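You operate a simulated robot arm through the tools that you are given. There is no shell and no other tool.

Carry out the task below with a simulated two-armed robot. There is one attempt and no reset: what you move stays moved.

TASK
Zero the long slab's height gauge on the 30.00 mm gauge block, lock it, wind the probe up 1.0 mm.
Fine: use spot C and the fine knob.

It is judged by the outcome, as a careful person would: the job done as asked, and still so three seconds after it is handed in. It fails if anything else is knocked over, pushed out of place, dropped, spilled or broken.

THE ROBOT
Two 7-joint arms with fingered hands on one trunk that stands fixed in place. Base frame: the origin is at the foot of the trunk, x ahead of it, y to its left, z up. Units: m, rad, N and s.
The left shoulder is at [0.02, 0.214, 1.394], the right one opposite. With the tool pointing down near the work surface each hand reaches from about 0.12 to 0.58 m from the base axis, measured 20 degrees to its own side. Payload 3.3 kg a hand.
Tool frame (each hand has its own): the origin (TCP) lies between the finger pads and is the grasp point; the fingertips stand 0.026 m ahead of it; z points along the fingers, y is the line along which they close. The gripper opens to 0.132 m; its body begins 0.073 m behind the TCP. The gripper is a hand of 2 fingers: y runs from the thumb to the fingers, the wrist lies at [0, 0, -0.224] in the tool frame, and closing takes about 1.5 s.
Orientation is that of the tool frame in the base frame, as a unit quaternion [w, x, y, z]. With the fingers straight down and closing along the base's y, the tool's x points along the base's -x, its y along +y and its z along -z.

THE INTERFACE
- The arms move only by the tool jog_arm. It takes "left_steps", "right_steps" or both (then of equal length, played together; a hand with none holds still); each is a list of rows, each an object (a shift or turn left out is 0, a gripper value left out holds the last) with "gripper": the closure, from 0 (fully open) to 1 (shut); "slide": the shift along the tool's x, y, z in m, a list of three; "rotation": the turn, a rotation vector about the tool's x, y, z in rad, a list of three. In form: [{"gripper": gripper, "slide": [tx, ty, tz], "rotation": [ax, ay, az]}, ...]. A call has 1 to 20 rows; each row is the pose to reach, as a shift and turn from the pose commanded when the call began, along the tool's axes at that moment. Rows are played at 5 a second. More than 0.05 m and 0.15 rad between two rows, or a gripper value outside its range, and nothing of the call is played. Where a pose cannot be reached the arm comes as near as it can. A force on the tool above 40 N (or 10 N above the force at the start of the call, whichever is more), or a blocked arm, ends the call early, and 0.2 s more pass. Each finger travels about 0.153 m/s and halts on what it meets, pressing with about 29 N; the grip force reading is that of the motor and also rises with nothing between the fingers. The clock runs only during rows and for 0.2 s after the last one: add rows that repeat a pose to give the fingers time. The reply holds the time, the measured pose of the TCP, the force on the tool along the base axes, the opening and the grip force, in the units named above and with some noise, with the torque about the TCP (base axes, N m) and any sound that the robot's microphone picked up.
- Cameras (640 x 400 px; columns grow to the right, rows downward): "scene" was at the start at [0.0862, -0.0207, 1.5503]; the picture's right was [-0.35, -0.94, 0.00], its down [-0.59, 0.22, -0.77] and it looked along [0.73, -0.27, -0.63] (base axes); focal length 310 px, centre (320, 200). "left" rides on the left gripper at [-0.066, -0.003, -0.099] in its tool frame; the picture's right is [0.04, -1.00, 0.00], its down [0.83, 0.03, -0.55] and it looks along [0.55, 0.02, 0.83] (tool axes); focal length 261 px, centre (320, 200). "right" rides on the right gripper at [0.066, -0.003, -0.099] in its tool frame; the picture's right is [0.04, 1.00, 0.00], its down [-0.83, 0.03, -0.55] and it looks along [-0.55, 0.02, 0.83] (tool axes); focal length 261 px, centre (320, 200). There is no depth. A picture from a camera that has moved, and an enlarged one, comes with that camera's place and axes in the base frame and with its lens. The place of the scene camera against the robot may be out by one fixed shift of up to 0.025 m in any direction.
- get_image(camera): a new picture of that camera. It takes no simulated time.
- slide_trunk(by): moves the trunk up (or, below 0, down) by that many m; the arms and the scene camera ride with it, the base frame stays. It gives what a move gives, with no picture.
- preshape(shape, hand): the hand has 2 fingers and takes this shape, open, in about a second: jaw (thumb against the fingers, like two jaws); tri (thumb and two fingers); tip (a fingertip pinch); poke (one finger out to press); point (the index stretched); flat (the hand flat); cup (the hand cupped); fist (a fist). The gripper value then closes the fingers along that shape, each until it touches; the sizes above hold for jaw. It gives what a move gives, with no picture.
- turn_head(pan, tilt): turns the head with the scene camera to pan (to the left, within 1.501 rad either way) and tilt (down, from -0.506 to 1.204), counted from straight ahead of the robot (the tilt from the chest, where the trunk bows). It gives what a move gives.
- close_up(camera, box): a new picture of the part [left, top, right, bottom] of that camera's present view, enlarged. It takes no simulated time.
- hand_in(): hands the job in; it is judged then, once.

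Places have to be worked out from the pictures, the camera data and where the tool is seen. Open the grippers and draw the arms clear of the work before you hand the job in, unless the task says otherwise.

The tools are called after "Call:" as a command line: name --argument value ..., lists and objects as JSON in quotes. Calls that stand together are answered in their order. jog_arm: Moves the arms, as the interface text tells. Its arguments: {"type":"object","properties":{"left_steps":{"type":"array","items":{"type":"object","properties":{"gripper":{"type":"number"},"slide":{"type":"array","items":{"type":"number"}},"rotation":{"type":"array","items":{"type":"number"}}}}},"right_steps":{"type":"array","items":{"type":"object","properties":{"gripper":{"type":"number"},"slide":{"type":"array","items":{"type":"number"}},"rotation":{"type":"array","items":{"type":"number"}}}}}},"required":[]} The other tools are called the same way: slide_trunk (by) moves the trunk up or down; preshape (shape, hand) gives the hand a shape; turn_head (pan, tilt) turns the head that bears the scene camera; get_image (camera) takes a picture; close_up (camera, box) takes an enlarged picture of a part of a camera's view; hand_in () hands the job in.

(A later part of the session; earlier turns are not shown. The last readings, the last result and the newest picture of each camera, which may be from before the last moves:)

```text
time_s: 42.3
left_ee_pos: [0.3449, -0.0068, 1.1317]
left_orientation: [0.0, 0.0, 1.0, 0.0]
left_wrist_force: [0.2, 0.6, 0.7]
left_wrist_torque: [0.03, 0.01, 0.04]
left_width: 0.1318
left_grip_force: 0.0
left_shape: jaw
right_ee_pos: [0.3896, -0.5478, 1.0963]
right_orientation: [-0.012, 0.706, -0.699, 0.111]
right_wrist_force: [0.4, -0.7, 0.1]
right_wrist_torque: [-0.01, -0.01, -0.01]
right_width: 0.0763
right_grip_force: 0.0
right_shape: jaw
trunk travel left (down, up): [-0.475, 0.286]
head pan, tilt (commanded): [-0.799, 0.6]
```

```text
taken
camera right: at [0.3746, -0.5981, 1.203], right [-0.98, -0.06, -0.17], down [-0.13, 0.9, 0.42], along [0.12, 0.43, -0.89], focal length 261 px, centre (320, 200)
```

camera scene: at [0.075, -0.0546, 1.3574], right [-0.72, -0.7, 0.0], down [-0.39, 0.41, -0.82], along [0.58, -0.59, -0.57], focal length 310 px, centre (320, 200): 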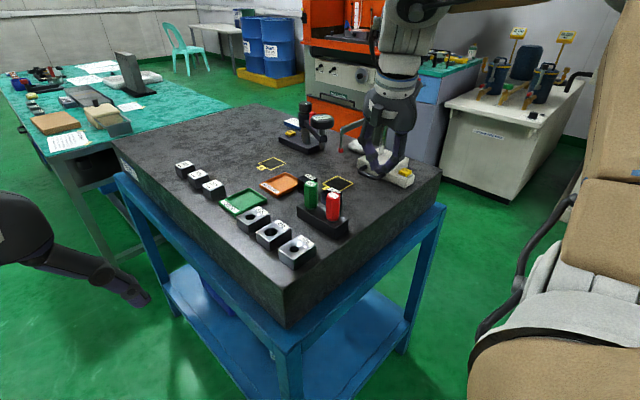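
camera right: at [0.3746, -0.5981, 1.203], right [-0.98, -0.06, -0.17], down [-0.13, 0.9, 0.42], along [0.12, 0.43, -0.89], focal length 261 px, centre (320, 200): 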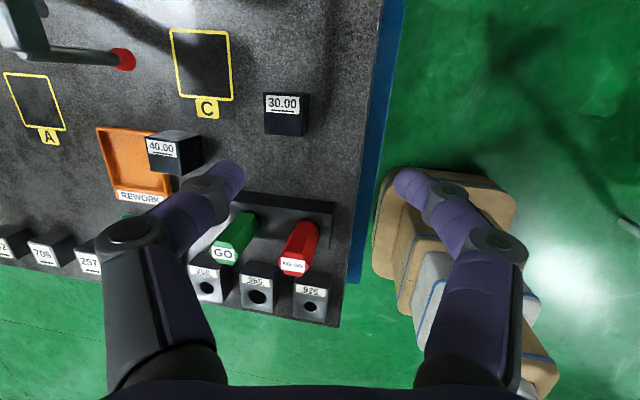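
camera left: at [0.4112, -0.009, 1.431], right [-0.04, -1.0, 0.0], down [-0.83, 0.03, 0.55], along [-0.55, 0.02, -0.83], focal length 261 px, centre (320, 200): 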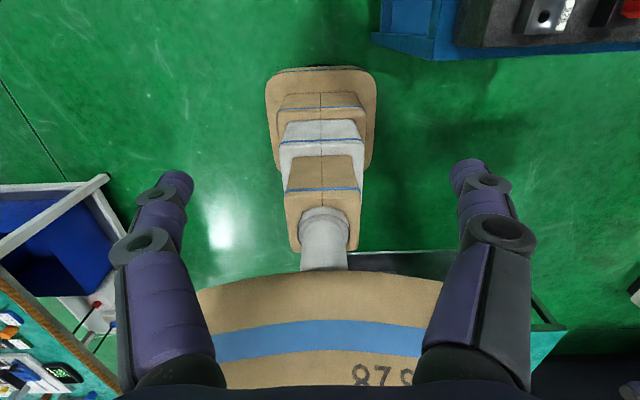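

The block stands at about (0.443, -0.566), and this view confirms the probe tip (0.533, -0.601) is right over spot C's centre. Now I rotate the hand to close along y while pointing forward-down (about 50° from vertical).

Call:
jog_arm --right_steps '[{"slide": [0.0002, 0.0043, -0.0023], "rotation": [0.0348, -0.0502, 0.1207]}, {"slide": [0.0004, 0.0086, -0.0046], "rotation": [0.0695, -0.1003, 0.2414]}, {"slide": [0.0007, 0.0129, -0.0069], "rotation": [0.1043, -0.1505, 0.3621]}, {"slide": [0.0009, 0.0172, -0.0092], "rotation": [0.1391, -0.2006, 0.4828]}, {"slide": [0.0011, 0.0215, -0.0115], "rotation": [0.1738, -0.2508, 0.6035]}, {"slide": [0.0013, 0.0258, -0.0138], "rotation": [0.2086, -0.3009, 0.7242]}, {"slide": [0.0016, 0.03, -0.0161], "rotation": [0.2434, -0.3511, 0.8448]}, {"slide": [0.0018, 0.0343, -0.0184], "rotation": [0.2782, -0.4012, 0.9655]}, {"slide": [0.002, 0.0386, -0.0207], "rotation": [0.3129, -0.4514, 1.0862]}, {"slide": [0.0022, 0.0429, -0.023], "rotation": [0.3477, -0.5015, 1.2069]}, {"slide": [0.0025, 0.0472, -0.0253], "rotation": [0.3825, -0.5517, 1.3276]}, {"slide": [0.0027, 0.0515, -0.0276], "rotation": [0.4172, -0.6018, 1.4483]}, {"slide": [0.0029, 0.0558, -0.0299], "rotation": [0.452, -0.652, 1.569]}, {"slide": [0.0029, 0.0558, -0.0299], "rotation": [0.452, -0.652, 1.569]}]'

Call:
get_image --camera "scene"

Call:
get_image --camera "right"

```text
time_s: 45.3
left_ee_pos: [0.3446, -0.0065, 1.1324]
left_orientation: [0.0, 0.0, 1.0, 0.0]
left_wrist_force: [-0.1, 0.6, 0.3]
left_wrist_torque: [0.0, 0.01, -0.01]
left_width: 0.1319
left_grip_force: 0.1
left_shape: jaw
right_ee_pos: [0.3311, -0.5483, 1.1168]
right_orientation: [0.423, 0.001, 0.906, 0.001]
right_wrist_force: [0.9, 0.6, 0.1]
right_wrist_torque: [-0.01, 0.0, 0.04]
right_width: 0.0763
right_grip_force: 0.1
right_shape: jaw
trunk travel left (down, up): [-0.475, 0.286]
head pan, tilt (commanded): [-0.799, 0.6]
```

```text
taken
camera scene: at [0.0756, -0.0545, 1.3574], right [-0.72, -0.7, 0.0], down [-0.39, 0.41, -0.82], along [0.58, -0.59, -0.57], focal length 310 px, centre (320, 200)
```

scene: 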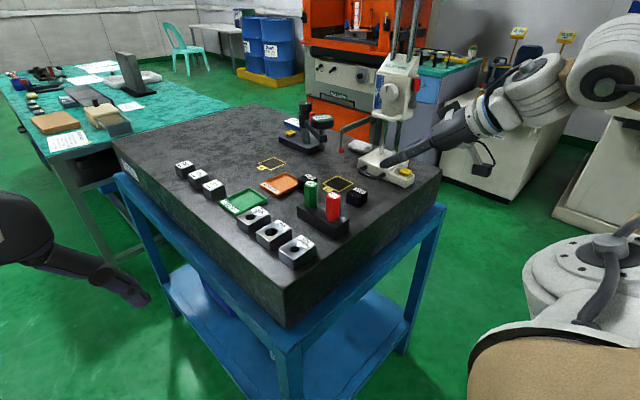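

```text
taken
camera right: at [0.2131, -0.5496, 1.1304], right [-0.02, 1.0, -0.03], down [0.11, 0.03, 0.99], along [0.99, 0.02, -0.11], focal length 261 px, centre (320, 200)
```

right: 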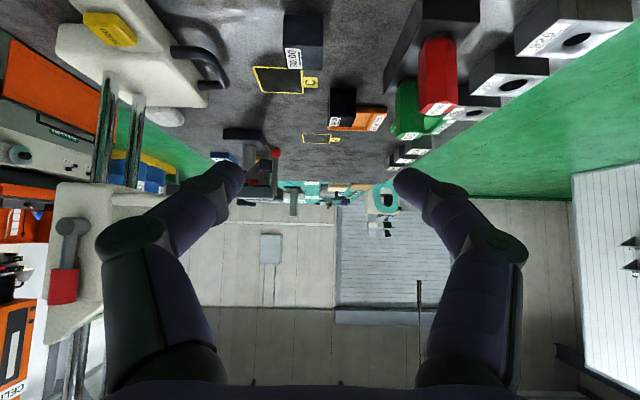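

Orientation achieved. I bring the open fingers to straddle the block, moving in along the finger direction.

Call:
jog_arm --right_steps '[{"slide": [0.0225, -0.0088, 0.0378]}, {"slide": [0.045, -0.0177, 0.0756]}, {"slide": [0.045, -0.0177, 0.11]}, {"slide": [0.045, -0.0177, 0.135]}, {"slide": [0.045, -0.0177, 0.135]}]'

Call:
get_image --camera "right"

Call:
close_up --camera "scene" --box '[310, 120, 450, 240]'

```text
time_s: 46.5
left_ee_pos: [0.3442, -0.0056, 1.1336]
left_orientation: [0.0, 0.0, 1.0, 0.0]
left_wrist_force: [-0.3, -0.1, -0.8]
left_wrist_torque: [0.0, -0.05, 0.01]
left_width: 0.1319
left_grip_force: 0.0
left_shape: jaw
right_ee_pos: [0.4076, -0.565, 0.996]
right_orientation: [0.424, 0.0, 0.906, 0.001]
right_wrist_force: [0.2, 0.8, 0.5]
right_wrist_torque: [-0.01, -0.01, -0.01]
right_width: 0.0762
right_grip_force: 0.1
right_shape: jaw
trunk travel left (down, up): [-0.475, 0.286]
head pan, tilt (commanded): [-0.799, 0.6]
```

```text
taken
camera right: at [0.2892, -0.5672, 1.0085], right [-0.03, 1.0, -0.03], down [0.11, 0.03, 0.99], along [0.99, 0.02, -0.11], focal length 261 px, centre (320, 200)
```

right: 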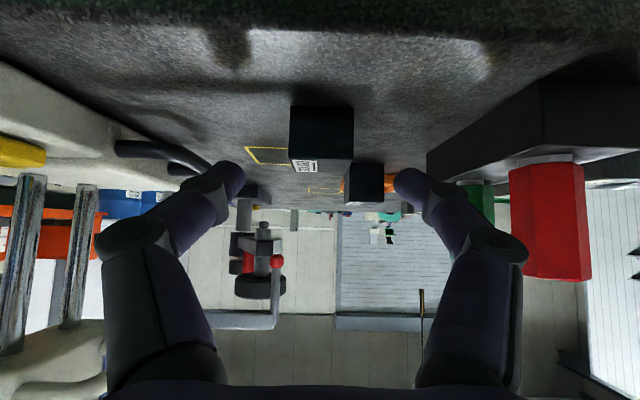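

```text
3.33 times, centred on (380, 180) of scene
camera zoom: at [0.0751, -0.0543, 1.3575], right [-0.72, -0.7, 0.0], down [-0.39, 0.41, -0.83], along [0.58, -0.59, -0.56], focal length 1033 px, centre (120, 267)
```

zoom: 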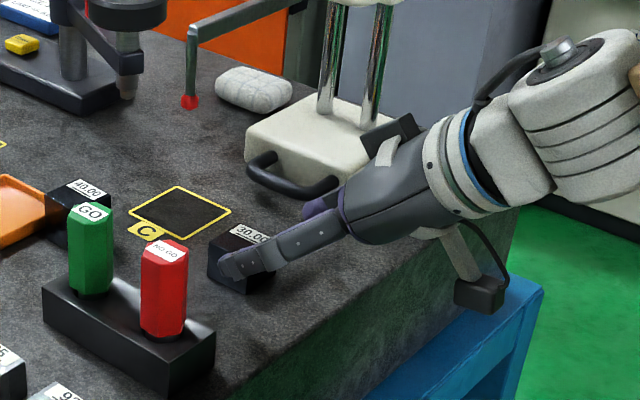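

Well aligned: the block is centred between the fingertips. I move in the last 39 mm along the finger direction.

Call:
jog_arm --right_steps '[{"slide": [0.0005, 0.0, 0.013]}, {"slide": [0.001, 0.0, 0.026]}, {"slide": [0.0016, 0.0, 0.0385]}, {"slide": [0.0016, 0.0, 0.0385]}]'

Call:
get_image --camera "right"

Call:
close_up --camera "scene" --box '[310, 140, 430, 230]'

```text
time_s: 47.5
left_ee_pos: [0.3464, -0.0064, 1.1321]
left_orientation: [0.0, -0.001, 1.0, 0.0]
left_wrist_force: [0.7, -0.4, -0.1]
left_wrist_torque: [-0.01, -0.02, 0.02]
left_width: 0.1316
left_grip_force: 0.0
left_shape: jaw
right_ee_pos: [0.4341, -0.5651, 0.9683]
right_orientation: [0.423, 0.0, 0.906, 0.001]
right_wrist_force: [1.2, -1.0, 0.1]
right_wrist_torque: [0.0, 0.01, 0.02]
right_width: 0.0762
right_grip_force: 0.0
right_shape: jaw
trunk travel left (down, up): [-0.475, 0.286]
head pan, tilt (commanded): [-0.799, 0.6]
```

```text
taken
camera right: at [0.317, -0.5672, 0.9829], right [-0.03, 1.0, -0.03], down [0.11, 0.03, 0.99], along [0.99, 0.02, -0.11], focal length 261 px, centre (320, 200)
```

right: 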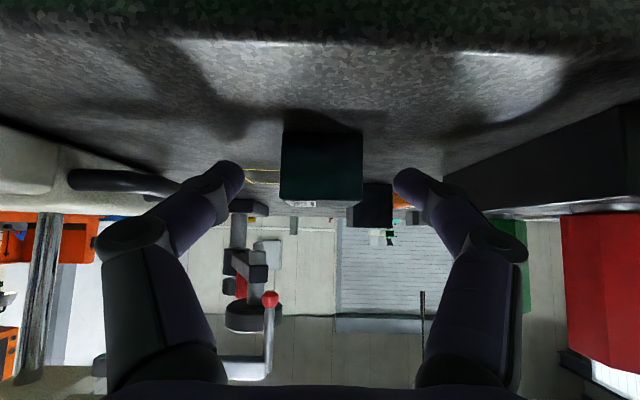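

```text
4.44 times, centred on (370, 185) of scene
camera zoom: at [0.0752, -0.0543, 1.3574], right [-0.72, -0.7, 0.0], down [-0.39, 0.41, -0.83], along [0.58, -0.59, -0.56], focal length 1378 px, centre (98, 267)
```

zoom: 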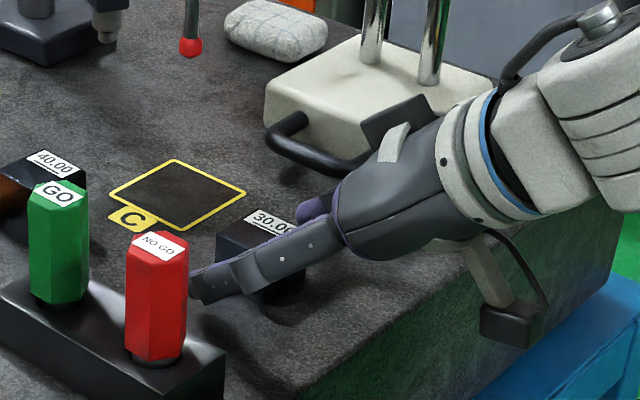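

The fingers are beside the block with the tips just above the slab. I close on it.

Call:
jog_arm --right_steps '[{"gripper": 0.55}, {"gripper": 0.7}, {"gripper": 0.8}, {"gripper": 0.9}, {"gripper": 1.0}, {"gripper": 1.0}, {"gripper": 1.0}]'

Call:
get_image --camera "right"

Call:
close_up --camera "scene" --box '[310, 140, 430, 230]'

```text
time_s: 49.1
left_ee_pos: [0.3456, -0.0066, 1.1322]
left_orientation: [0.0, 0.0, 1.0, 0.0]
left_wrist_force: [0.1, -1.0, -0.2]
left_wrist_torque: [0.04, 0.03, 0.03]
left_width: 0.1319
left_grip_force: 0.0
left_shape: jaw
right_ee_pos: [0.4349, -0.5646, 0.9694]
right_orientation: [0.423, 0.0, 0.906, 0.001]
right_wrist_force: [1.4, -0.7, 0.2]
right_wrist_torque: [-0.04, -0.02, -0.01]
right_width: 0.0291
right_grip_force: 29.1
right_shape: jaw
trunk travel left (down, up): [-0.475, 0.286]
head pan, tilt (commanded): [-0.799, 0.6]
```

```text
taken
camera right: at [0.3171, -0.5673, 0.9829], right [-0.03, 1.0, -0.03], down [0.11, 0.03, 0.99], along [0.99, 0.02, -0.11], focal length 261 px, centre (320, 200)
```

right: 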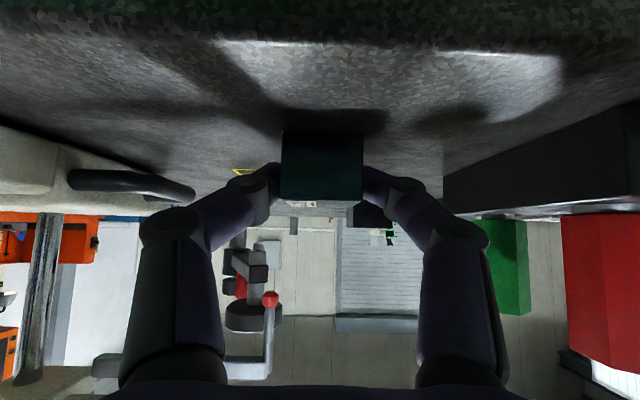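

```text
4.44 times, centred on (370, 185) of scene
camera zoom: at [0.0756, -0.0545, 1.3574], right [-0.72, -0.7, 0.0], down [-0.39, 0.41, -0.82], along [0.58, -0.59, -0.57], focal length 1378 px, centre (98, 267)
```

zoom: 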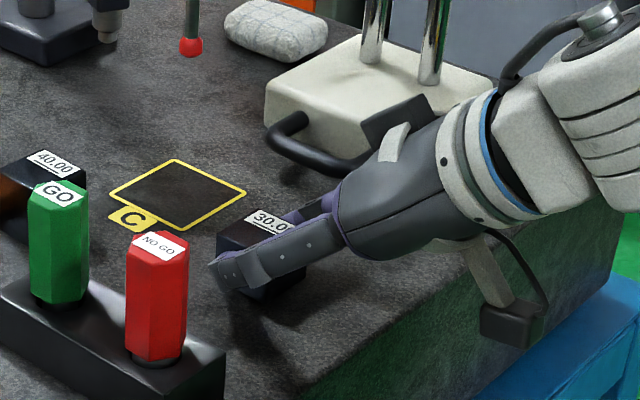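

The block is gripped again. I lift it 7 mm and carry it toward spot C, stopping 1 cm short for a check.

Call:
jog_arm --right_steps '[{"gripper": 1.0, "slide": [-0.0054, 0, -0.0045]}, {"gripper": 1.0, "slide": [-0.0151, -0.006, 0.007]}, {"gripper": 1.0, "slide": [-0.0247, -0.012, 0.0185]}, {"gripper": 1.0, "slide": [-0.0344, -0.018, 0.03]}, {"gripper": 1.0, "slide": [-0.044, -0.024, 0.0415]}, {"gripper": 1.0, "slide": [-0.0568, -0.032, 0.0568]}, {"gripper": 1.0, "slide": [-0.0568, -0.032, 0.0568]}]'

Call:
get_image --camera "right"

Call:
close_up --camera "scene" --box '[310, 120, 430, 210]'

```text
time_s: 50.7
left_ee_pos: [0.3441, -0.0068, 1.1321]
left_orientation: [0.001, 0.0, 1.0, 0.0]
left_wrist_force: [0.6, -0.1, -0.1]
left_wrist_torque: [-0.01, 0.01, 0.03]
left_width: 0.1319
left_grip_force: 0.1
left_shape: jaw
right_ee_pos: [0.5149, -0.5971, 0.9767]
right_orientation: [0.424, 0.0, 0.906, 0.001]
right_wrist_force: [-0.3, 0.5, -3.5]
right_wrist_torque: [-0.05, 0.06, 0.0]
right_width: 0.029
right_grip_force: 28.8
right_shape: jaw
trunk travel left (down, up): [-0.475, 0.286]
head pan, tilt (commanded): [-0.799, 0.6]
```

```text
taken
camera right: at [0.3972, -0.5996, 0.9898], right [-0.03, 1.0, -0.03], down [0.11, 0.03, 0.99], along [0.99, 0.02, -0.11], focal length 261 px, centre (320, 200)
```

right: 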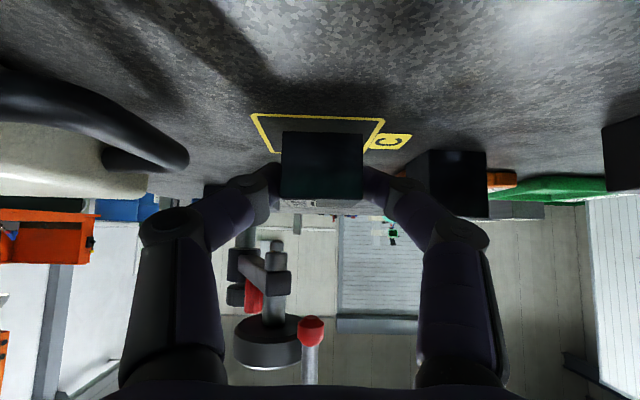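

```text
4.44 times, centred on (370, 165) of scene
camera zoom: at [0.0752, -0.0546, 1.3574], right [-0.72, -0.7, 0.0], down [-0.39, 0.41, -0.82], along [0.58, -0.59, -0.57], focal length 1378 px, centre (98, 356)
```

zoom: 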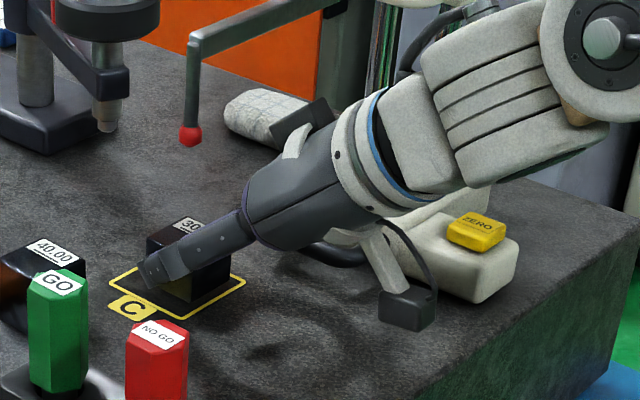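

The block is above spot C, about 1 cm short. I move the last centimetre and lower it until it rests.

Call:
jog_arm --right_steps '[{"gripper": 1.0, "slide": [-0.0061, -0.0015, 0.0073]}, {"gripper": 1.0, "slide": [-0.0061, -0.0015, 0.0073]}, {"gripper": 1.0, "slide": [-0.0038, -0.0015, 0.0092]}, {"gripper": 1.0, "slide": [-0.0015, -0.0015, 0.0112]}, {"gripper": 1.0, "slide": [-0.0006, -0.0015, 0.012]}, {"gripper": 1.0, "slide": [-0.0006, -0.0015, 0.012]}]'

Call:
get_image --camera "right"

Call:
close_up --camera "scene" --box '[310, 120, 430, 210]'

```text
time_s: 52.1
left_ee_pos: [0.3447, -0.007, 1.1321]
left_orientation: [0.001, 0.001, 1.0, 0.0]
left_wrist_force: [-0.4, -0.9, -0.6]
left_wrist_torque: [-0.01, 0.05, -0.01]
left_width: 0.1317
left_grip_force: 0.0
left_shape: jaw
right_ee_pos: [0.5241, -0.5992, 0.9696]
right_orientation: [0.424, 0.0, 0.906, 0.001]
right_wrist_force: [0.6, -0.3, -0.4]
right_wrist_torque: [0.03, -0.02, -0.03]
right_width: 0.0289
right_grip_force: 28.5
right_shape: jaw
trunk travel left (down, up): [-0.475, 0.286]
head pan, tilt (commanded): [-0.799, 0.6]
```

```text
taken
camera right: at [0.4068, -0.6003, 0.9827], right [-0.03, 1.0, -0.03], down [0.11, 0.03, 0.99], along [0.99, 0.02, -0.11], focal length 261 px, centre (320, 200)
```

right: 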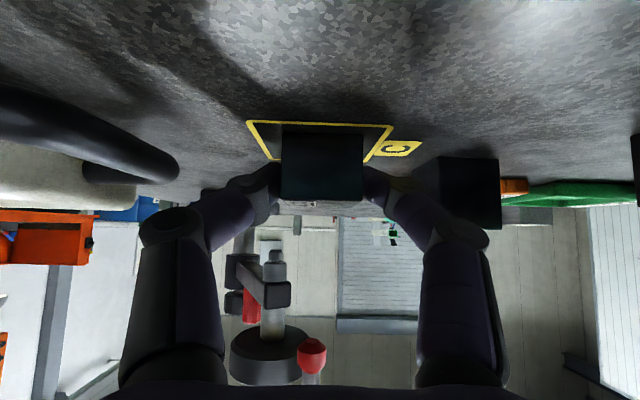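

```text
4.44 times, centred on (370, 165) of scene
camera zoom: at [0.0755, -0.0545, 1.3574], right [-0.72, -0.7, 0.0], down [-0.39, 0.41, -0.82], along [0.58, -0.59, -0.57], focal length 1378 px, centre (98, 356)
```

zoom: 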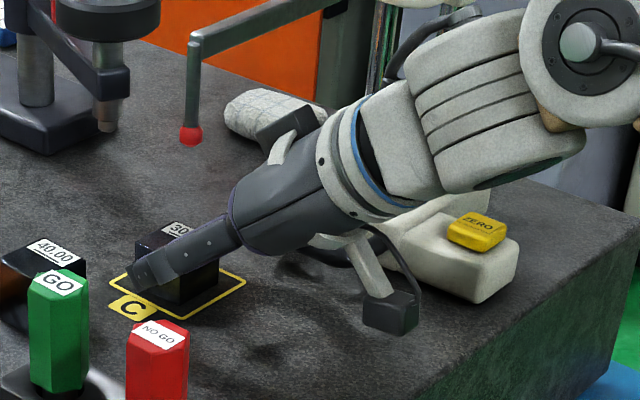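

The block rests on spot C (weight off the hand). I open just enough to clear it and back out along the finger direction.

Call:
jog_arm --right_steps '[{"gripper": 0.7}, {"gripper": 0.62}, {"gripper": 0.62}, {"gripper": 0.62, "slide": [0, 0, -0.02]}, {"gripper": 0.62, "slide": [0, 0, -0.045]}, {"gripper": 0.62, "slide": [0, 0, -0.08]}, {"gripper": 0.62, "slide": [0, 0, -0.12]}, {"gripper": 0.62, "slide": [0, 0, -0.16]}]'

Call:
get_image --camera "right"

Call:
close_up --camera "scene" --box '[310, 120, 430, 210]'

```text
time_s: 53.9
left_ee_pos: [0.3441, -0.006, 1.1329]
left_orientation: [0.0, 0.0, 1.0, 0.0]
left_wrist_force: [-0.9, -0.4, 0.5]
left_wrist_torque: [-0.04, -0.01, -0.05]
left_width: 0.1319
left_grip_force: 0.0
left_shape: jaw
right_ee_pos: [0.4017, -0.5962, 1.0706]
right_orientation: [0.423, 0.0, 0.906, 0.001]
right_wrist_force: [-1.3, 0.5, -0.3]
right_wrist_torque: [0.01, -0.01, 0.0]
right_width: 0.0499
right_grip_force: 0.1
right_shape: jaw
trunk travel left (down, up): [-0.475, 0.286]
head pan, tilt (commanded): [-0.799, 0.6]
```

```text
taken
camera right: at [0.2846, -0.5972, 1.0841], right [-0.03, 1.0, -0.03], down [0.11, 0.03, 0.99], along [0.99, 0.02, -0.11], focal length 261 px, centre (320, 200)
```

right: 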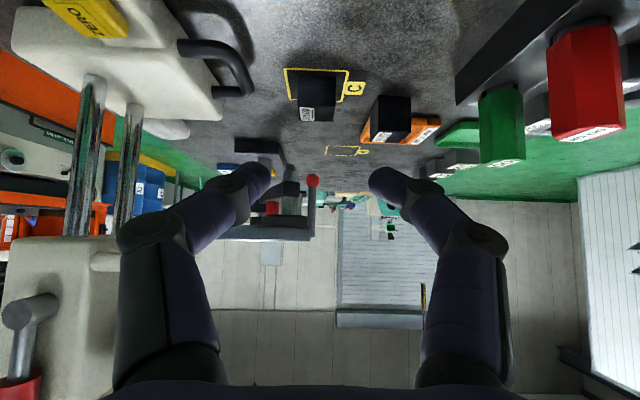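

```text
4.44 times, centred on (370, 165) of scene
camera zoom: at [0.0744, -0.0538, 1.3575], right [-0.72, -0.7, 0.0], down [-0.39, 0.4, -0.83], along [0.58, -0.59, -0.56], focal length 1378 px, centre (98, 356)
```

zoom: 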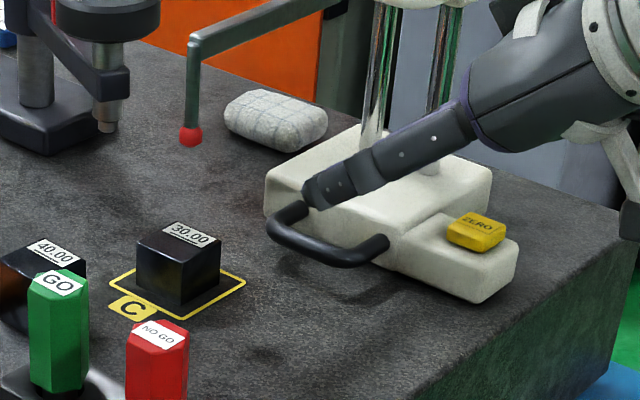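

The 30.00 block stands squarely on spot C under the probe. Now I study the carriage, its handle, lever and knob.

Call:
close_up --camera "scene" --box '[340, 40, 440, 130]'

Call:
close_up --camera "right" --box '[0, 0, 260, 400]'

Call:
get_image --camera "scene"

```text
4.44 times, centred on (390, 85) of scene
camera zoom: at [0.0744, -0.0538, 1.3575], right [-0.72, -0.7, 0.0], down [-0.39, 0.4, -0.83], along [0.58, -0.59, -0.56], focal length 1378 px, centre (9, 711)
```

zoom: 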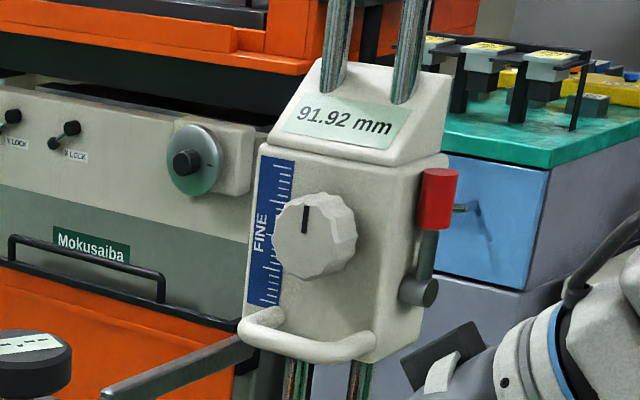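

```text
1.00 times, centred on (130, 200) of right (not enlarged: the box is as wide or as high as the picture)
camera zoom: at [0.2846, -0.5972, 1.0841], right [-0.03, 1.0, -0.03], down [0.11, 0.03, 0.99], along [0.99, 0.02, -0.11], focal length 261 px, centre (510, 200)
```

zoom: 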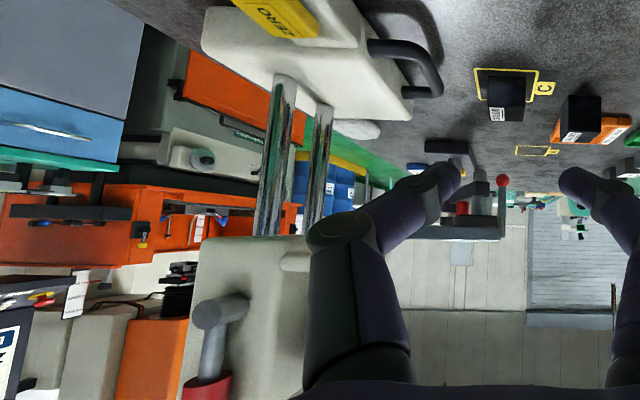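

```text
taken
camera scene: at [0.0744, -0.0538, 1.3575], right [-0.72, -0.7, 0.0], down [-0.39, 0.4, -0.83], along [0.58, -0.59, -0.56], focal length 310 px, centre (320, 200)
```

scene: 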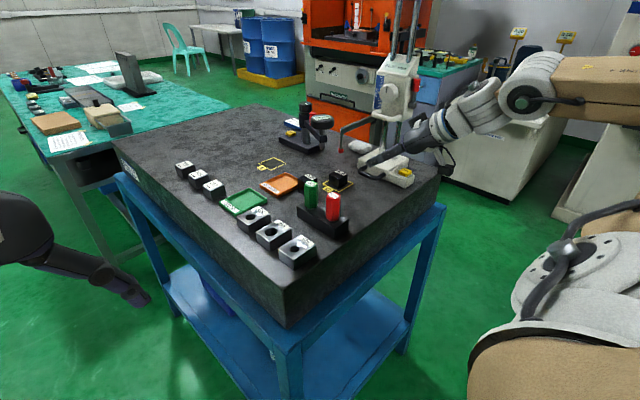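

The carriage has a white U-handle at its lower front, the knob above, and a red lever on its -x side, pointing up. I retreat a little and rotate the hand to point toward -y with a vertical closing axis (camera on the -x side), for gripping the U-handle.

Call:
jog_arm --right_steps '[{"slide": [-0.0042, 0.03, -0.0209]}, {"slide": [-0.0084, 0.06, -0.0419]}, {"slide": [-0.0126, 0.09, -0.0628]}, {"slide": [-0.0126, 0.09, -0.0628]}]'

Call:
jog_arm --right_steps '[{"rotation": [0.1153, 0.0455, -0.0666]}, {"rotation": [0.2305, 0.091, -0.1331]}, {"rotation": [0.3458, 0.1365, -0.1997]}, {"rotation": [0.4611, 0.182, -0.2662]}, {"rotation": [0.5763, 0.2275, -0.3328]}, {"rotation": [0.6916, 0.273, -0.3993]}, {"rotation": [0.8069, 0.3185, -0.4659]}, {"rotation": [0.9221, 0.364, -0.5324]}, {"rotation": [1.0374, 0.4095, -0.599]}, {"rotation": [1.1527, 0.455, -0.6655]}, {"rotation": [1.2679, 0.5005, -0.7321]}, {"rotation": [1.3832, 0.546, -0.7986]}, {"rotation": [1.3832, 0.546, -0.7986]}]'

Call:
get_image --camera "right"

Call:
get_image --camera "scene"

```text
time_s: 54.9
left_ee_pos: [0.3458, -0.0056, 1.1314]
left_orientation: [0.0, 0.0, 1.0, 0.0]
left_wrist_force: [0.6, -0.4, 0.5]
left_wrist_torque: [0.02, 0.02, 0.02]
left_width: 0.1318
left_grip_force: 0.0
left_shape: jaw
right_ee_pos: [0.3613, -0.5082, 1.1211]
right_orientation: [0.423, 0.0, 0.906, 0.001]
right_wrist_force: [-0.3, -0.8, -0.9]
right_wrist_torque: [-0.01, 0.02, 0.04]
right_width: 0.0496
right_grip_force: 0.0
right_shape: jaw
trunk travel left (down, up): [-0.475, 0.286]
head pan, tilt (commanded): [-0.799, 0.6]
```

```text
time_s: 57.7
left_ee_pos: [0.3453, -0.007, 1.1322]
left_orientation: [0.0, 0.0, 1.0, 0.0]
left_wrist_force: [0.7, -1.0, -0.1]
left_wrist_torque: [-0.01, 0.03, 0.01]
left_width: 0.1319
left_grip_force: 0.0
left_shape: jaw
right_ee_pos: [0.3965, -0.7284, 1.1446]
right_orientation: [0.062, -0.061, 0.705, -0.704]
right_wrist_force: [-0.1, 0.3, 0.2]
right_wrist_torque: [0.01, -0.02, -0.02]
right_width: 0.05
right_grip_force: 0.0
right_shape: jaw
right hand out of reach, approached as far as the arm can: row 7, 8, 9, 10, 11, 12, 13
trunk travel left (down, up): [-0.475, 0.286]
head pan, tilt (commanded): [-0.799, 0.6]
```

```text
taken
camera right: at [0.3148, -0.6414, 1.1472], right [-0.04, -0.01, -1.0], down [0.72, 0.69, -0.03], along [0.69, -0.72, -0.02], focal length 261 px, centre (320, 200)
```

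right: 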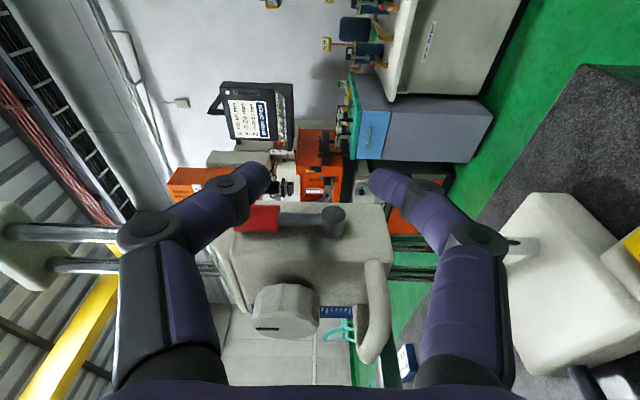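

```text
taken
camera scene: at [0.0752, -0.0541, 1.3575], right [-0.72, -0.7, 0.0], down [-0.39, 0.41, -0.83], along [0.58, -0.59, -0.56], focal length 310 px, centre (320, 200)
```

scene: 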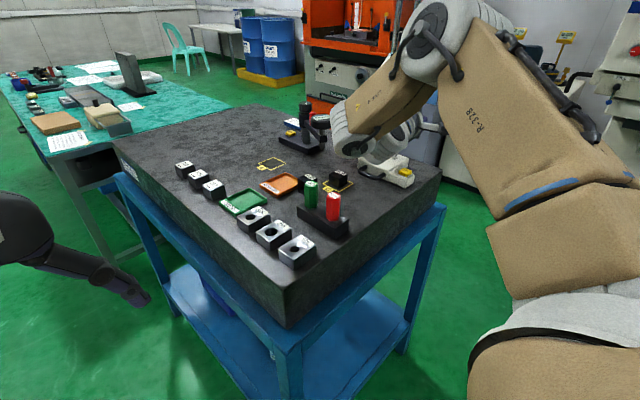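

The pose solver shifted the hand a lot (to (0.397, -0.728, 1.145)), but without contact and with the wanted orientation. The lever is close, so I look closely before moving away.

Call:
close_up --camera "right" --box '[190, 150, 450, 390]'

Call:
close_up --camera "scene" --box '[310, 40, 470, 200]'

```text
1.67 times, centred on (320, 270) of right
camera zoom: at [0.3148, -0.6414, 1.1472], right [-0.04, -0.01, -1.0], down [0.72, 0.69, -0.03], along [0.69, -0.72, -0.02], focal length 434 px, centre (320, 83)
```

zoom: 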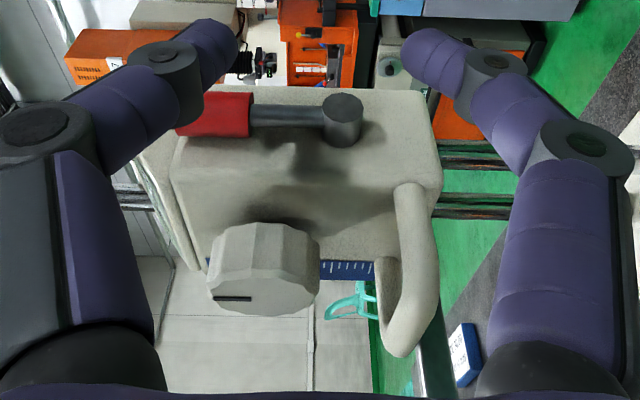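

```text
2.50 times, centred on (390, 120) of scene
camera zoom: at [0.0752, -0.0541, 1.3575], right [-0.72, -0.7, 0.0], down [-0.39, 0.41, -0.83], along [0.58, -0.59, -0.56], focal length 775 px, centre (145, 400)
```

zoom: 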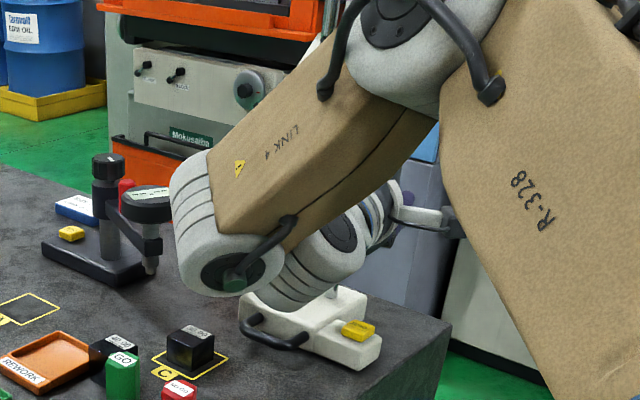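

The U-handle bar is at about y≈-0.697, z≈1.105, x≈0.46–0.525. I back off +y in a small step first to see how the arm follows.

Call:
jog_arm --right_steps '[{"slide": [-0.003, 0, -0.0172]}, {"slide": [-0.006, 0, -0.0345]}, {"slide": [-0.0087, 0, -0.0493]}]'

Call:
get_image --camera "right"

```text
time_s: 58.5
left_ee_pos: [0.3446, -0.006, 1.1331]
left_orientation: [0.001, -0.001, 1.0, 0.0]
left_wrist_force: [0.4, 0.2, 0.3]
left_wrist_torque: [0.02, -0.01, -0.01]
left_width: 0.132
left_grip_force: 0.0
left_shape: jaw
right_ee_pos: [0.3953, -0.7282, 1.143]
right_orientation: [0.063, -0.061, 0.705, -0.704]
right_wrist_force: [-0.4, 0.0, -0.3]
right_wrist_torque: [0.0, 0.01, -0.03]
right_width: 0.0501
right_grip_force: 0.1
right_shape: jaw
right hand out of reach, approached as far as the arm can: row 1, 2, 3
trunk travel left (down, up): [-0.475, 0.286]
head pan, tilt (commanded): [-0.799, 0.6]
```

```text
taken
camera right: at [0.315, -0.6414, 1.1469], right [-0.04, 0.0, -1.0], down [0.72, 0.69, -0.03], along [0.69, -0.72, -0.02], focal length 261 px, centre (320, 200)
```

right: 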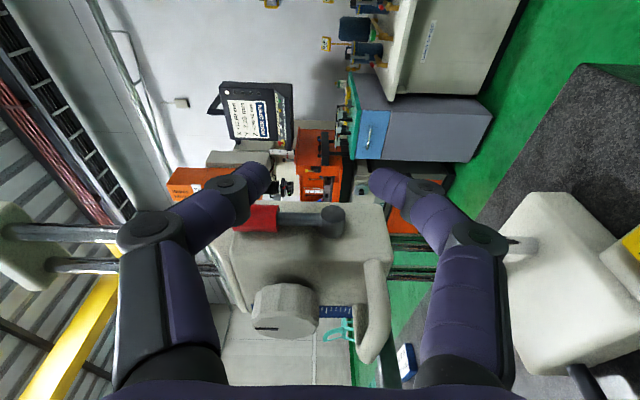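

At this orientation the arm can't fold closer. I pitch the hand down about 40° (moving slightly away from the lever), which frees the arm to back off.

Call:
jog_arm --right_steps '[{"slide": [0.002, 0, 0], "rotation": [-0.14, 0, 0]}, {"slide": [0.006, 0, 0], "rotation": [-0.28, 0, 0]}, {"slide": [0.01, 0, 0], "rotation": [-0.42, 0, 0]}, {"slide": [0.013, 0, 0], "rotation": [-0.56, 0, 0]}, {"slide": [0.015, 0, 0], "rotation": [-0.7, 0, 0]}]'

Call:
get_image --camera "scene"

```text
time_s: 59.7
left_ee_pos: [0.3456, -0.0063, 1.1324]
left_orientation: [0.0, 0.0, 1.0, -0.001]
left_wrist_force: [0.5, 0.7, 0.5]
left_wrist_torque: [0.01, 0.02, 0.01]
left_width: 0.1317
left_grip_force: 0.1
left_shape: jaw
right_ee_pos: [0.3767, -0.7267, 1.1425]
right_orientation: [0.039, -0.079, 0.904, -0.418]
right_wrist_force: [-1.0, 0.1, -0.6]
right_wrist_torque: [-0.03, -0.02, 0.01]
right_width: 0.0498
right_grip_force: 0.1
right_shape: jaw
trunk travel left (down, up): [-0.475, 0.286]
head pan, tilt (commanded): [-0.799, 0.6]
```

```text
taken
camera scene: at [0.0753, -0.0545, 1.3574], right [-0.72, -0.7, 0.0], down [-0.39, 0.41, -0.82], along [0.58, -0.59, -0.57], focal length 310 px, centre (320, 200)
```

scene: 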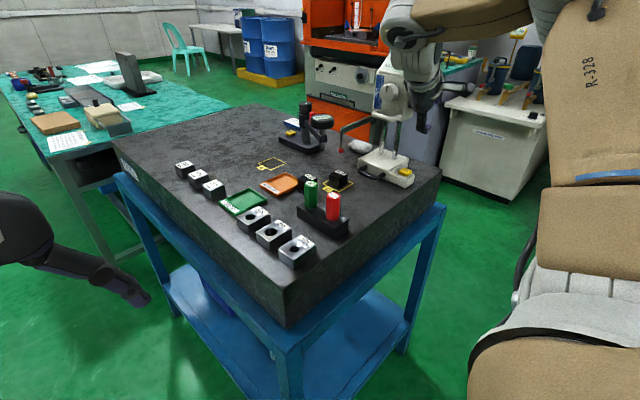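

Now I back off, close the fingers, and go around to just above and in front of the near corner of the carriage's U-handle to press it down from above.

Call:
jog_arm --right_steps '[{"gripper": 1.0, "slide": [-0.0077, 0.0163, -0.0423]}, {"gripper": 1.0, "slide": [-0.0154, 0.0326, -0.0846]}, {"gripper": 1.0, "slide": [-0.0154, 0.0326, -0.0846]}, {"gripper": 1.0, "slide": [-0.0154, 0.0326, -0.0846]}, {"gripper": 1.0, "slide": [-0.0518, 0.0279, -0.0788]}, {"gripper": 1.0, "slide": [-0.0883, 0.0231, -0.0729]}, {"gripper": 1.0, "slide": [-0.0883, 0.0231, -0.0729]}]'

Call:
get_image --camera "right"

Call:
close_up --camera "scene" --box '[320, 30, 480, 190]'

```text
time_s: 61.3
left_ee_pos: [0.345, -0.0072, 1.1321]
left_orientation: [0.0, 0.0, 1.0, 0.0]
left_wrist_force: [0.1, 0.0, -0.1]
left_wrist_torque: [0.02, 0.01, -0.03]
left_width: 0.1318
left_grip_force: 0.0
left_shape: jaw
right_ee_pos: [0.4503, -0.6414, 1.1706]
right_orientation: [0.039, -0.079, 0.904, -0.419]
right_wrist_force: [0.5, 0.0, 0.1]
right_wrist_torque: [-0.02, -0.04, 0.01]
right_width: 0.0001
right_grip_force: 28.8
right_shape: jaw
trunk travel left (down, up): [-0.475, 0.286]
head pan, tilt (commanded): [-0.799, 0.6]
```

```text
taken
camera right: at [0.372, -0.5796, 1.237], right [-0.15, 0.63, -0.76], down [0.74, 0.58, 0.33], along [0.66, -0.51, -0.55], focal length 261 px, centre (320, 200)
```

right: 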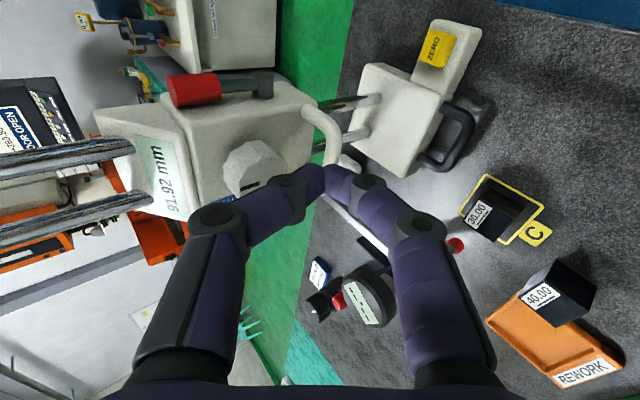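

```text
2.50 times, centred on (400, 110) of scene
camera zoom: at [0.0749, -0.0543, 1.3575], right [-0.72, -0.7, 0.0], down [-0.39, 0.41, -0.83], along [0.58, -0.59, -0.56], focal length 775 px, centre (120, 425)
```

zoom: 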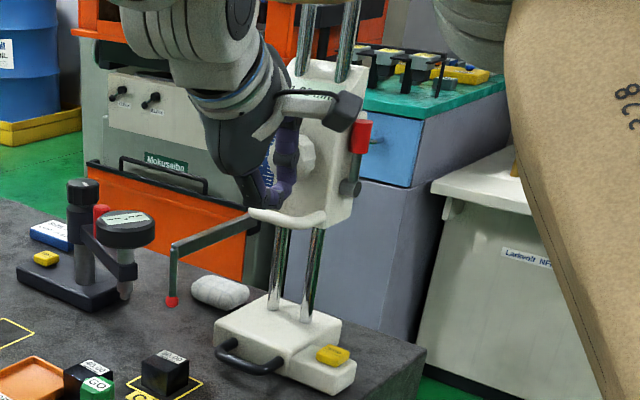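

This view shows display, handle, probe and block all at once. I zoom on the handle and fingertips.

Call:
close_up --camera "right" --box '[200, 60, 400, 230]'

Call:
close_up --camera "scene" --box '[360, 60, 460, 130]'

```text
2.35 times, centred on (300, 145) of right
camera zoom: at [0.372, -0.5796, 1.237], right [-0.15, 0.63, -0.76], down [0.74, 0.58, 0.33], along [0.66, -0.51, -0.55], focal length 613 px, centre (367, 329)
```

zoom: 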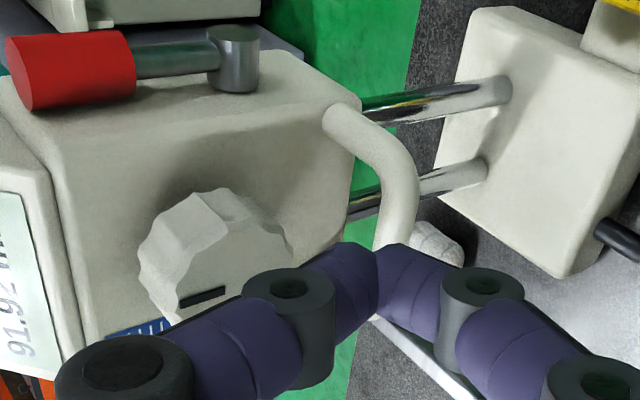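

```text
5.71 times, centred on (410, 95) of scene
camera zoom: at [0.0749, -0.0543, 1.3575], right [-0.72, -0.7, 0.0], down [-0.39, 0.41, -0.83], along [0.58, -0.59, -0.56], focal length 1772 px, centre (-194, 800)
```

zoom: 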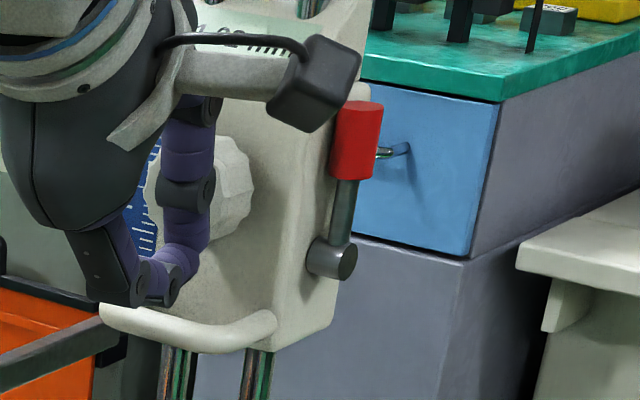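

The geometry is clear: handle bend at about (0.462, -0.698, 1.104), top z≈1.111. A single straight finger would be handier, so I back off a little and try the "poke" shape.

Call:
jog_arm --right_steps '[{"slide": [0, 0, -0.025]}, {"slide": [0, 0, -0.05]}, {"slide": [0, 0, -0.05]}]'

Call:
preshape --shape "poke" --hand "right"

Call:
get_image --camera "right"

Call:
close_up --camera "scene" --box '[320, 30, 480, 190]'

```text
time_s: 62.1
left_ee_pos: [0.3449, -0.0056, 1.132]
left_orientation: [0.0, 0.001, 1.0, 0.0]
left_wrist_force: [0.7, -0.8, 0.3]
left_wrist_torque: [0.0, -0.03, -0.02]
left_width: 0.1318
left_grip_force: 0.1
left_shape: jaw
right_ee_pos: [0.4308, -0.6343, 1.179]
right_orientation: [0.039, -0.08, 0.904, -0.419]
right_wrist_force: [0.1, 0.2, 0.0]
right_wrist_torque: [0.02, 0.02, 0.03]
right_width: 0.0002
right_grip_force: 29.1
right_shape: jaw
right hand out of reach, approached as far as the arm can: row 1, 2, 3
trunk travel left (down, up): [-0.475, 0.286]
head pan, tilt (commanded): [-0.799, 0.6]
```

```text
time_s: 63.0
left_ee_pos: [0.3451, -0.0056, 1.1314]
left_orientation: [0.0, 0.0, 1.0, 0.0]
left_wrist_force: [-1.0, 0.4, -0.6]
left_wrist_torque: [0.01, -0.02, 0.01]
left_width: 0.1318
left_grip_force: 0.1
left_shape: jaw
right_ee_pos: [0.4315, -0.6349, 1.179]
right_orientation: [0.04, -0.079, 0.904, -0.419]
right_wrist_force: [0.0, -0.7, 0.8]
right_wrist_torque: [-0.05, -0.01, 0.03]
right_width: 0.0
right_grip_force: 0.1
right_shape: poke
trunk travel left (down, up): [-0.475, 0.286]
head pan, tilt (commanded): [-0.799, 0.6]
```

```text
taken
camera right: at [0.3534, -0.5725, 1.2447], right [-0.15, 0.63, -0.76], down [0.74, 0.58, 0.34], along [0.66, -0.51, -0.55], focal length 261 px, centre (320, 200)
```

right: 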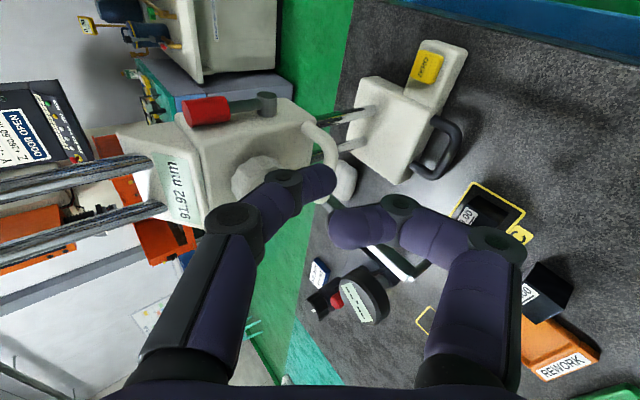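

```text
2.50 times, centred on (400, 110) of scene
camera zoom: at [0.0754, -0.0543, 1.3574], right [-0.72, -0.7, 0.0], down [-0.39, 0.41, -0.82], along [0.58, -0.59, -0.57], focal length 775 px, centre (120, 425)
```

zoom: 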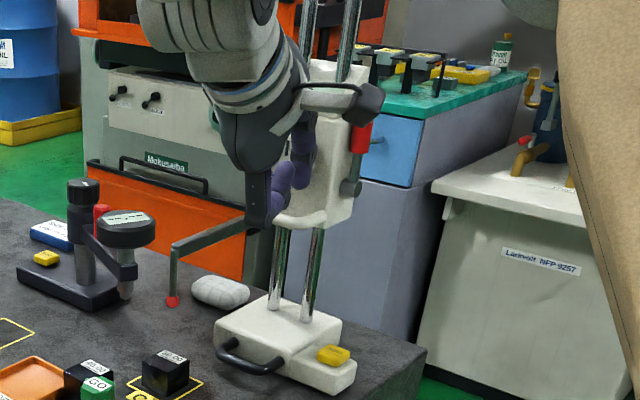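

"Poke" keeps the finger angled, no real gain. I shift to the side, return to the jaw shape, and close it again.

Call:
jog_arm --right_steps '[{"slide": [0.025, 0.0, 0.0]}, {"slide": [0.05, 0.0, 0.0]}, {"slide": [0.05, 0.0, 0.0]}]'

Call:
preshape --shape "jaw" --hand "right"

Call:
jog_arm --right_steps '[{"gripper": 1.0}, {"gripper": 1.0}, {"gripper": 1.0}, {"gripper": 1.0}, {"gripper": 1.0}]'

Call:
get_image --camera "right"

```text
time_s: 63.8
left_ee_pos: [0.3456, -0.0057, 1.1322]
left_orientation: [0.0, 0.0, 1.0, 0.001]
left_wrist_force: [-0.3, -0.1, -0.4]
left_wrist_torque: [0.03, 0.0, -0.01]
left_width: 0.1322
left_grip_force: 0.1
left_shape: jaw
right_ee_pos: [0.3831, -0.6441, 1.1796]
right_orientation: [0.039, -0.079, 0.903, -0.42]
right_wrist_force: [-0.2, -0.6, -0.9]
right_wrist_torque: [0.01, 0.01, 0.0]
right_width: 0.0
right_grip_force: 0.0
right_shape: poke
trunk travel left (down, up): [-0.475, 0.286]
head pan, tilt (commanded): [-0.799, 0.6]
```

```text
time_s: 64.7
left_ee_pos: [0.3457, -0.0065, 1.1327]
left_orientation: [0.0, 0.0, 1.0, 0.001]
left_wrist_force: [1.2, 0.0, -1.1]
left_wrist_torque: [0.01, -0.04, -0.01]
left_width: 0.132
left_grip_force: 0.2
left_shape: jaw
right_ee_pos: [0.3814, -0.6436, 1.1795]
right_orientation: [0.038, -0.078, 0.904, -0.418]
right_wrist_force: [0.2, 0.1, 0.6]
right_wrist_torque: [0.04, 0.01, -0.03]
right_width: 0.1317
right_grip_force: 0.0
right_shape: jaw
trunk travel left (down, up): [-0.475, 0.286]
head pan, tilt (commanded): [-0.799, 0.6]
```

```text
time_s: 65.9
left_ee_pos: [0.346, -0.0062, 1.1321]
left_orientation: [0.0, 0.0, 1.0, 0.0]
left_wrist_force: [0.2, 0.2, -0.4]
left_wrist_torque: [-0.02, -0.02, -0.03]
left_width: 0.1316
left_grip_force: 0.0
left_shape: jaw
right_ee_pos: [0.383, -0.6445, 1.1785]
right_orientation: [0.038, -0.077, 0.904, -0.419]
right_wrist_force: [-0.4, 0.0, 0.0]
right_wrist_torque: [0.03, 0.02, 0.02]
right_width: 0.0
right_grip_force: 28.9
right_shape: jaw
trunk travel left (down, up): [-0.475, 0.286]
head pan, tilt (commanded): [-0.799, 0.6]
```

```text
taken
camera right: at [0.3051, -0.5825, 1.2453], right [-0.15, 0.63, -0.76], down [0.74, 0.58, 0.33], along [0.65, -0.52, -0.55], focal length 261 px, centre (320, 200)
```

right: 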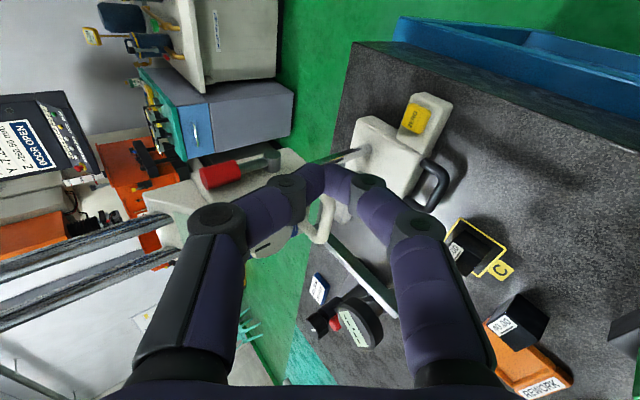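

Fingers closed again. I'll grip the handle bar with the hand nearly horizontal. First I move in front of the handle's near end at about (0.45, -0.64, 1.12).

Call:
jog_arm --right_steps '[{"gripper": 1.0, "slide": [-0.035, 0.009, 0.017]}, {"gripper": 1.0, "slide": [-0.0692, 0.0399, 0.0441]}, {"gripper": 1.0, "slide": [-0.0692, 0.0399, 0.0441]}]'

Call:
get_image --camera "right"

```text
refused: row 2 steps farther than a row can; nothing moved
```

```text
taken
camera right: at [0.3051, -0.5825, 1.2453], right [-0.15, 0.63, -0.76], down [0.74, 0.58, 0.33], along [0.65, -0.52, -0.55], focal length 261 px, centre (320, 200)
```

right: 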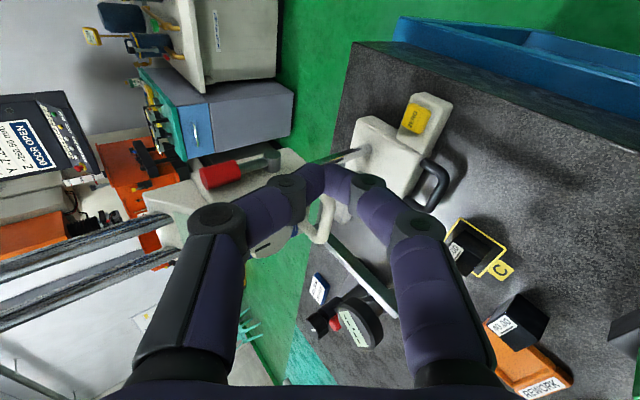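

I split that move into smaller steps.

Call:
jog_arm --right_steps '[{"gripper": 1.0, "slide": [-0.0233, 0.0132, 0.0147]}, {"gripper": 1.0, "slide": [-0.0466, 0.0265, 0.0293]}, {"gripper": 1.0, "slide": [-0.0699, 0.0397, 0.044]}, {"gripper": 1.0, "slide": [-0.0699, 0.0397, 0.044]}]'

Call:
get_image --camera "right"

```text
time_s: 66.9
left_ee_pos: [0.3444, -0.0053, 1.1322]
left_orientation: [0.0, 0.0, 1.0, 0.001]
left_wrist_force: [-1.0, -0.3, -0.5]
left_wrist_torque: [0.03, -0.06, 0.0]
left_width: 0.1319
left_grip_force: 0.0
left_shape: jaw
right_ee_pos: [0.4519, -0.6407, 1.1245]
right_orientation: [0.038, -0.079, 0.904, -0.42]
right_wrist_force: [-0.8, 0.1, -0.4]
right_wrist_torque: [0.01, -0.01, 0.04]
right_width: 0.0
right_grip_force: 28.8
right_shape: jaw
trunk travel left (down, up): [-0.475, 0.286]
head pan, tilt (commanded): [-0.799, 0.6]
```

```text
taken
camera right: at [0.3748, -0.5782, 1.1896], right [-0.15, 0.63, -0.76], down [0.74, 0.58, 0.33], along [0.65, -0.52, -0.55], focal length 261 px, centre (320, 200)
```

right: 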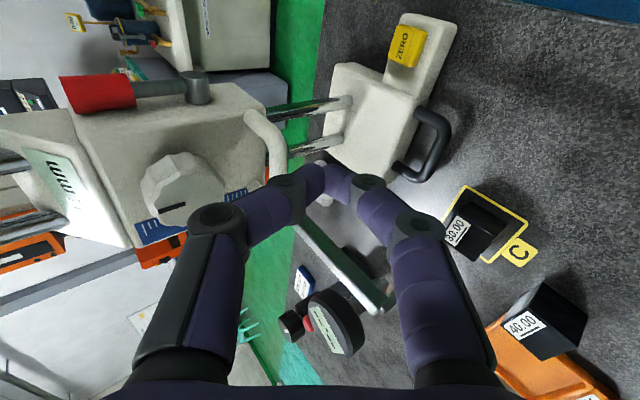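

No issue. Now I level the hand in two small rotation steps, watching for reach limits.

Call:
jog_arm --right_steps '[{"gripper": 1.0, "rotation": [0.125, 0, 0]}, {"gripper": 1.0, "rotation": [0.25, 0, 0]}, {"gripper": 1.0, "rotation": [0.25, 0, 0]}]'

```text
time_s: 67.7
left_ee_pos: [0.3443, -0.0057, 1.1318]
left_orientation: [0.001, 0.0, 1.0, 0.0]
left_wrist_force: [-0.2, -0.4, -0.1]
left_wrist_torque: [0.04, -0.02, 0.02]
left_width: 0.1319
left_grip_force: 0.0
left_shape: jaw
right_ee_pos: [0.4507, -0.6459, 1.1226]
right_orientation: [0.049, -0.074, 0.844, -0.529]
right_wrist_force: [-0.7, 0.3, -0.6]
right_wrist_torque: [0.02, 0.02, -0.03]
right_width: 0.0002
right_grip_force: 29.0
right_shape: jaw
right hand out of reach, approached as far as the arm can: row 2, 3
trunk travel left (down, up): [-0.475, 0.286]
head pan, tilt (commanded): [-0.799, 0.6]
```

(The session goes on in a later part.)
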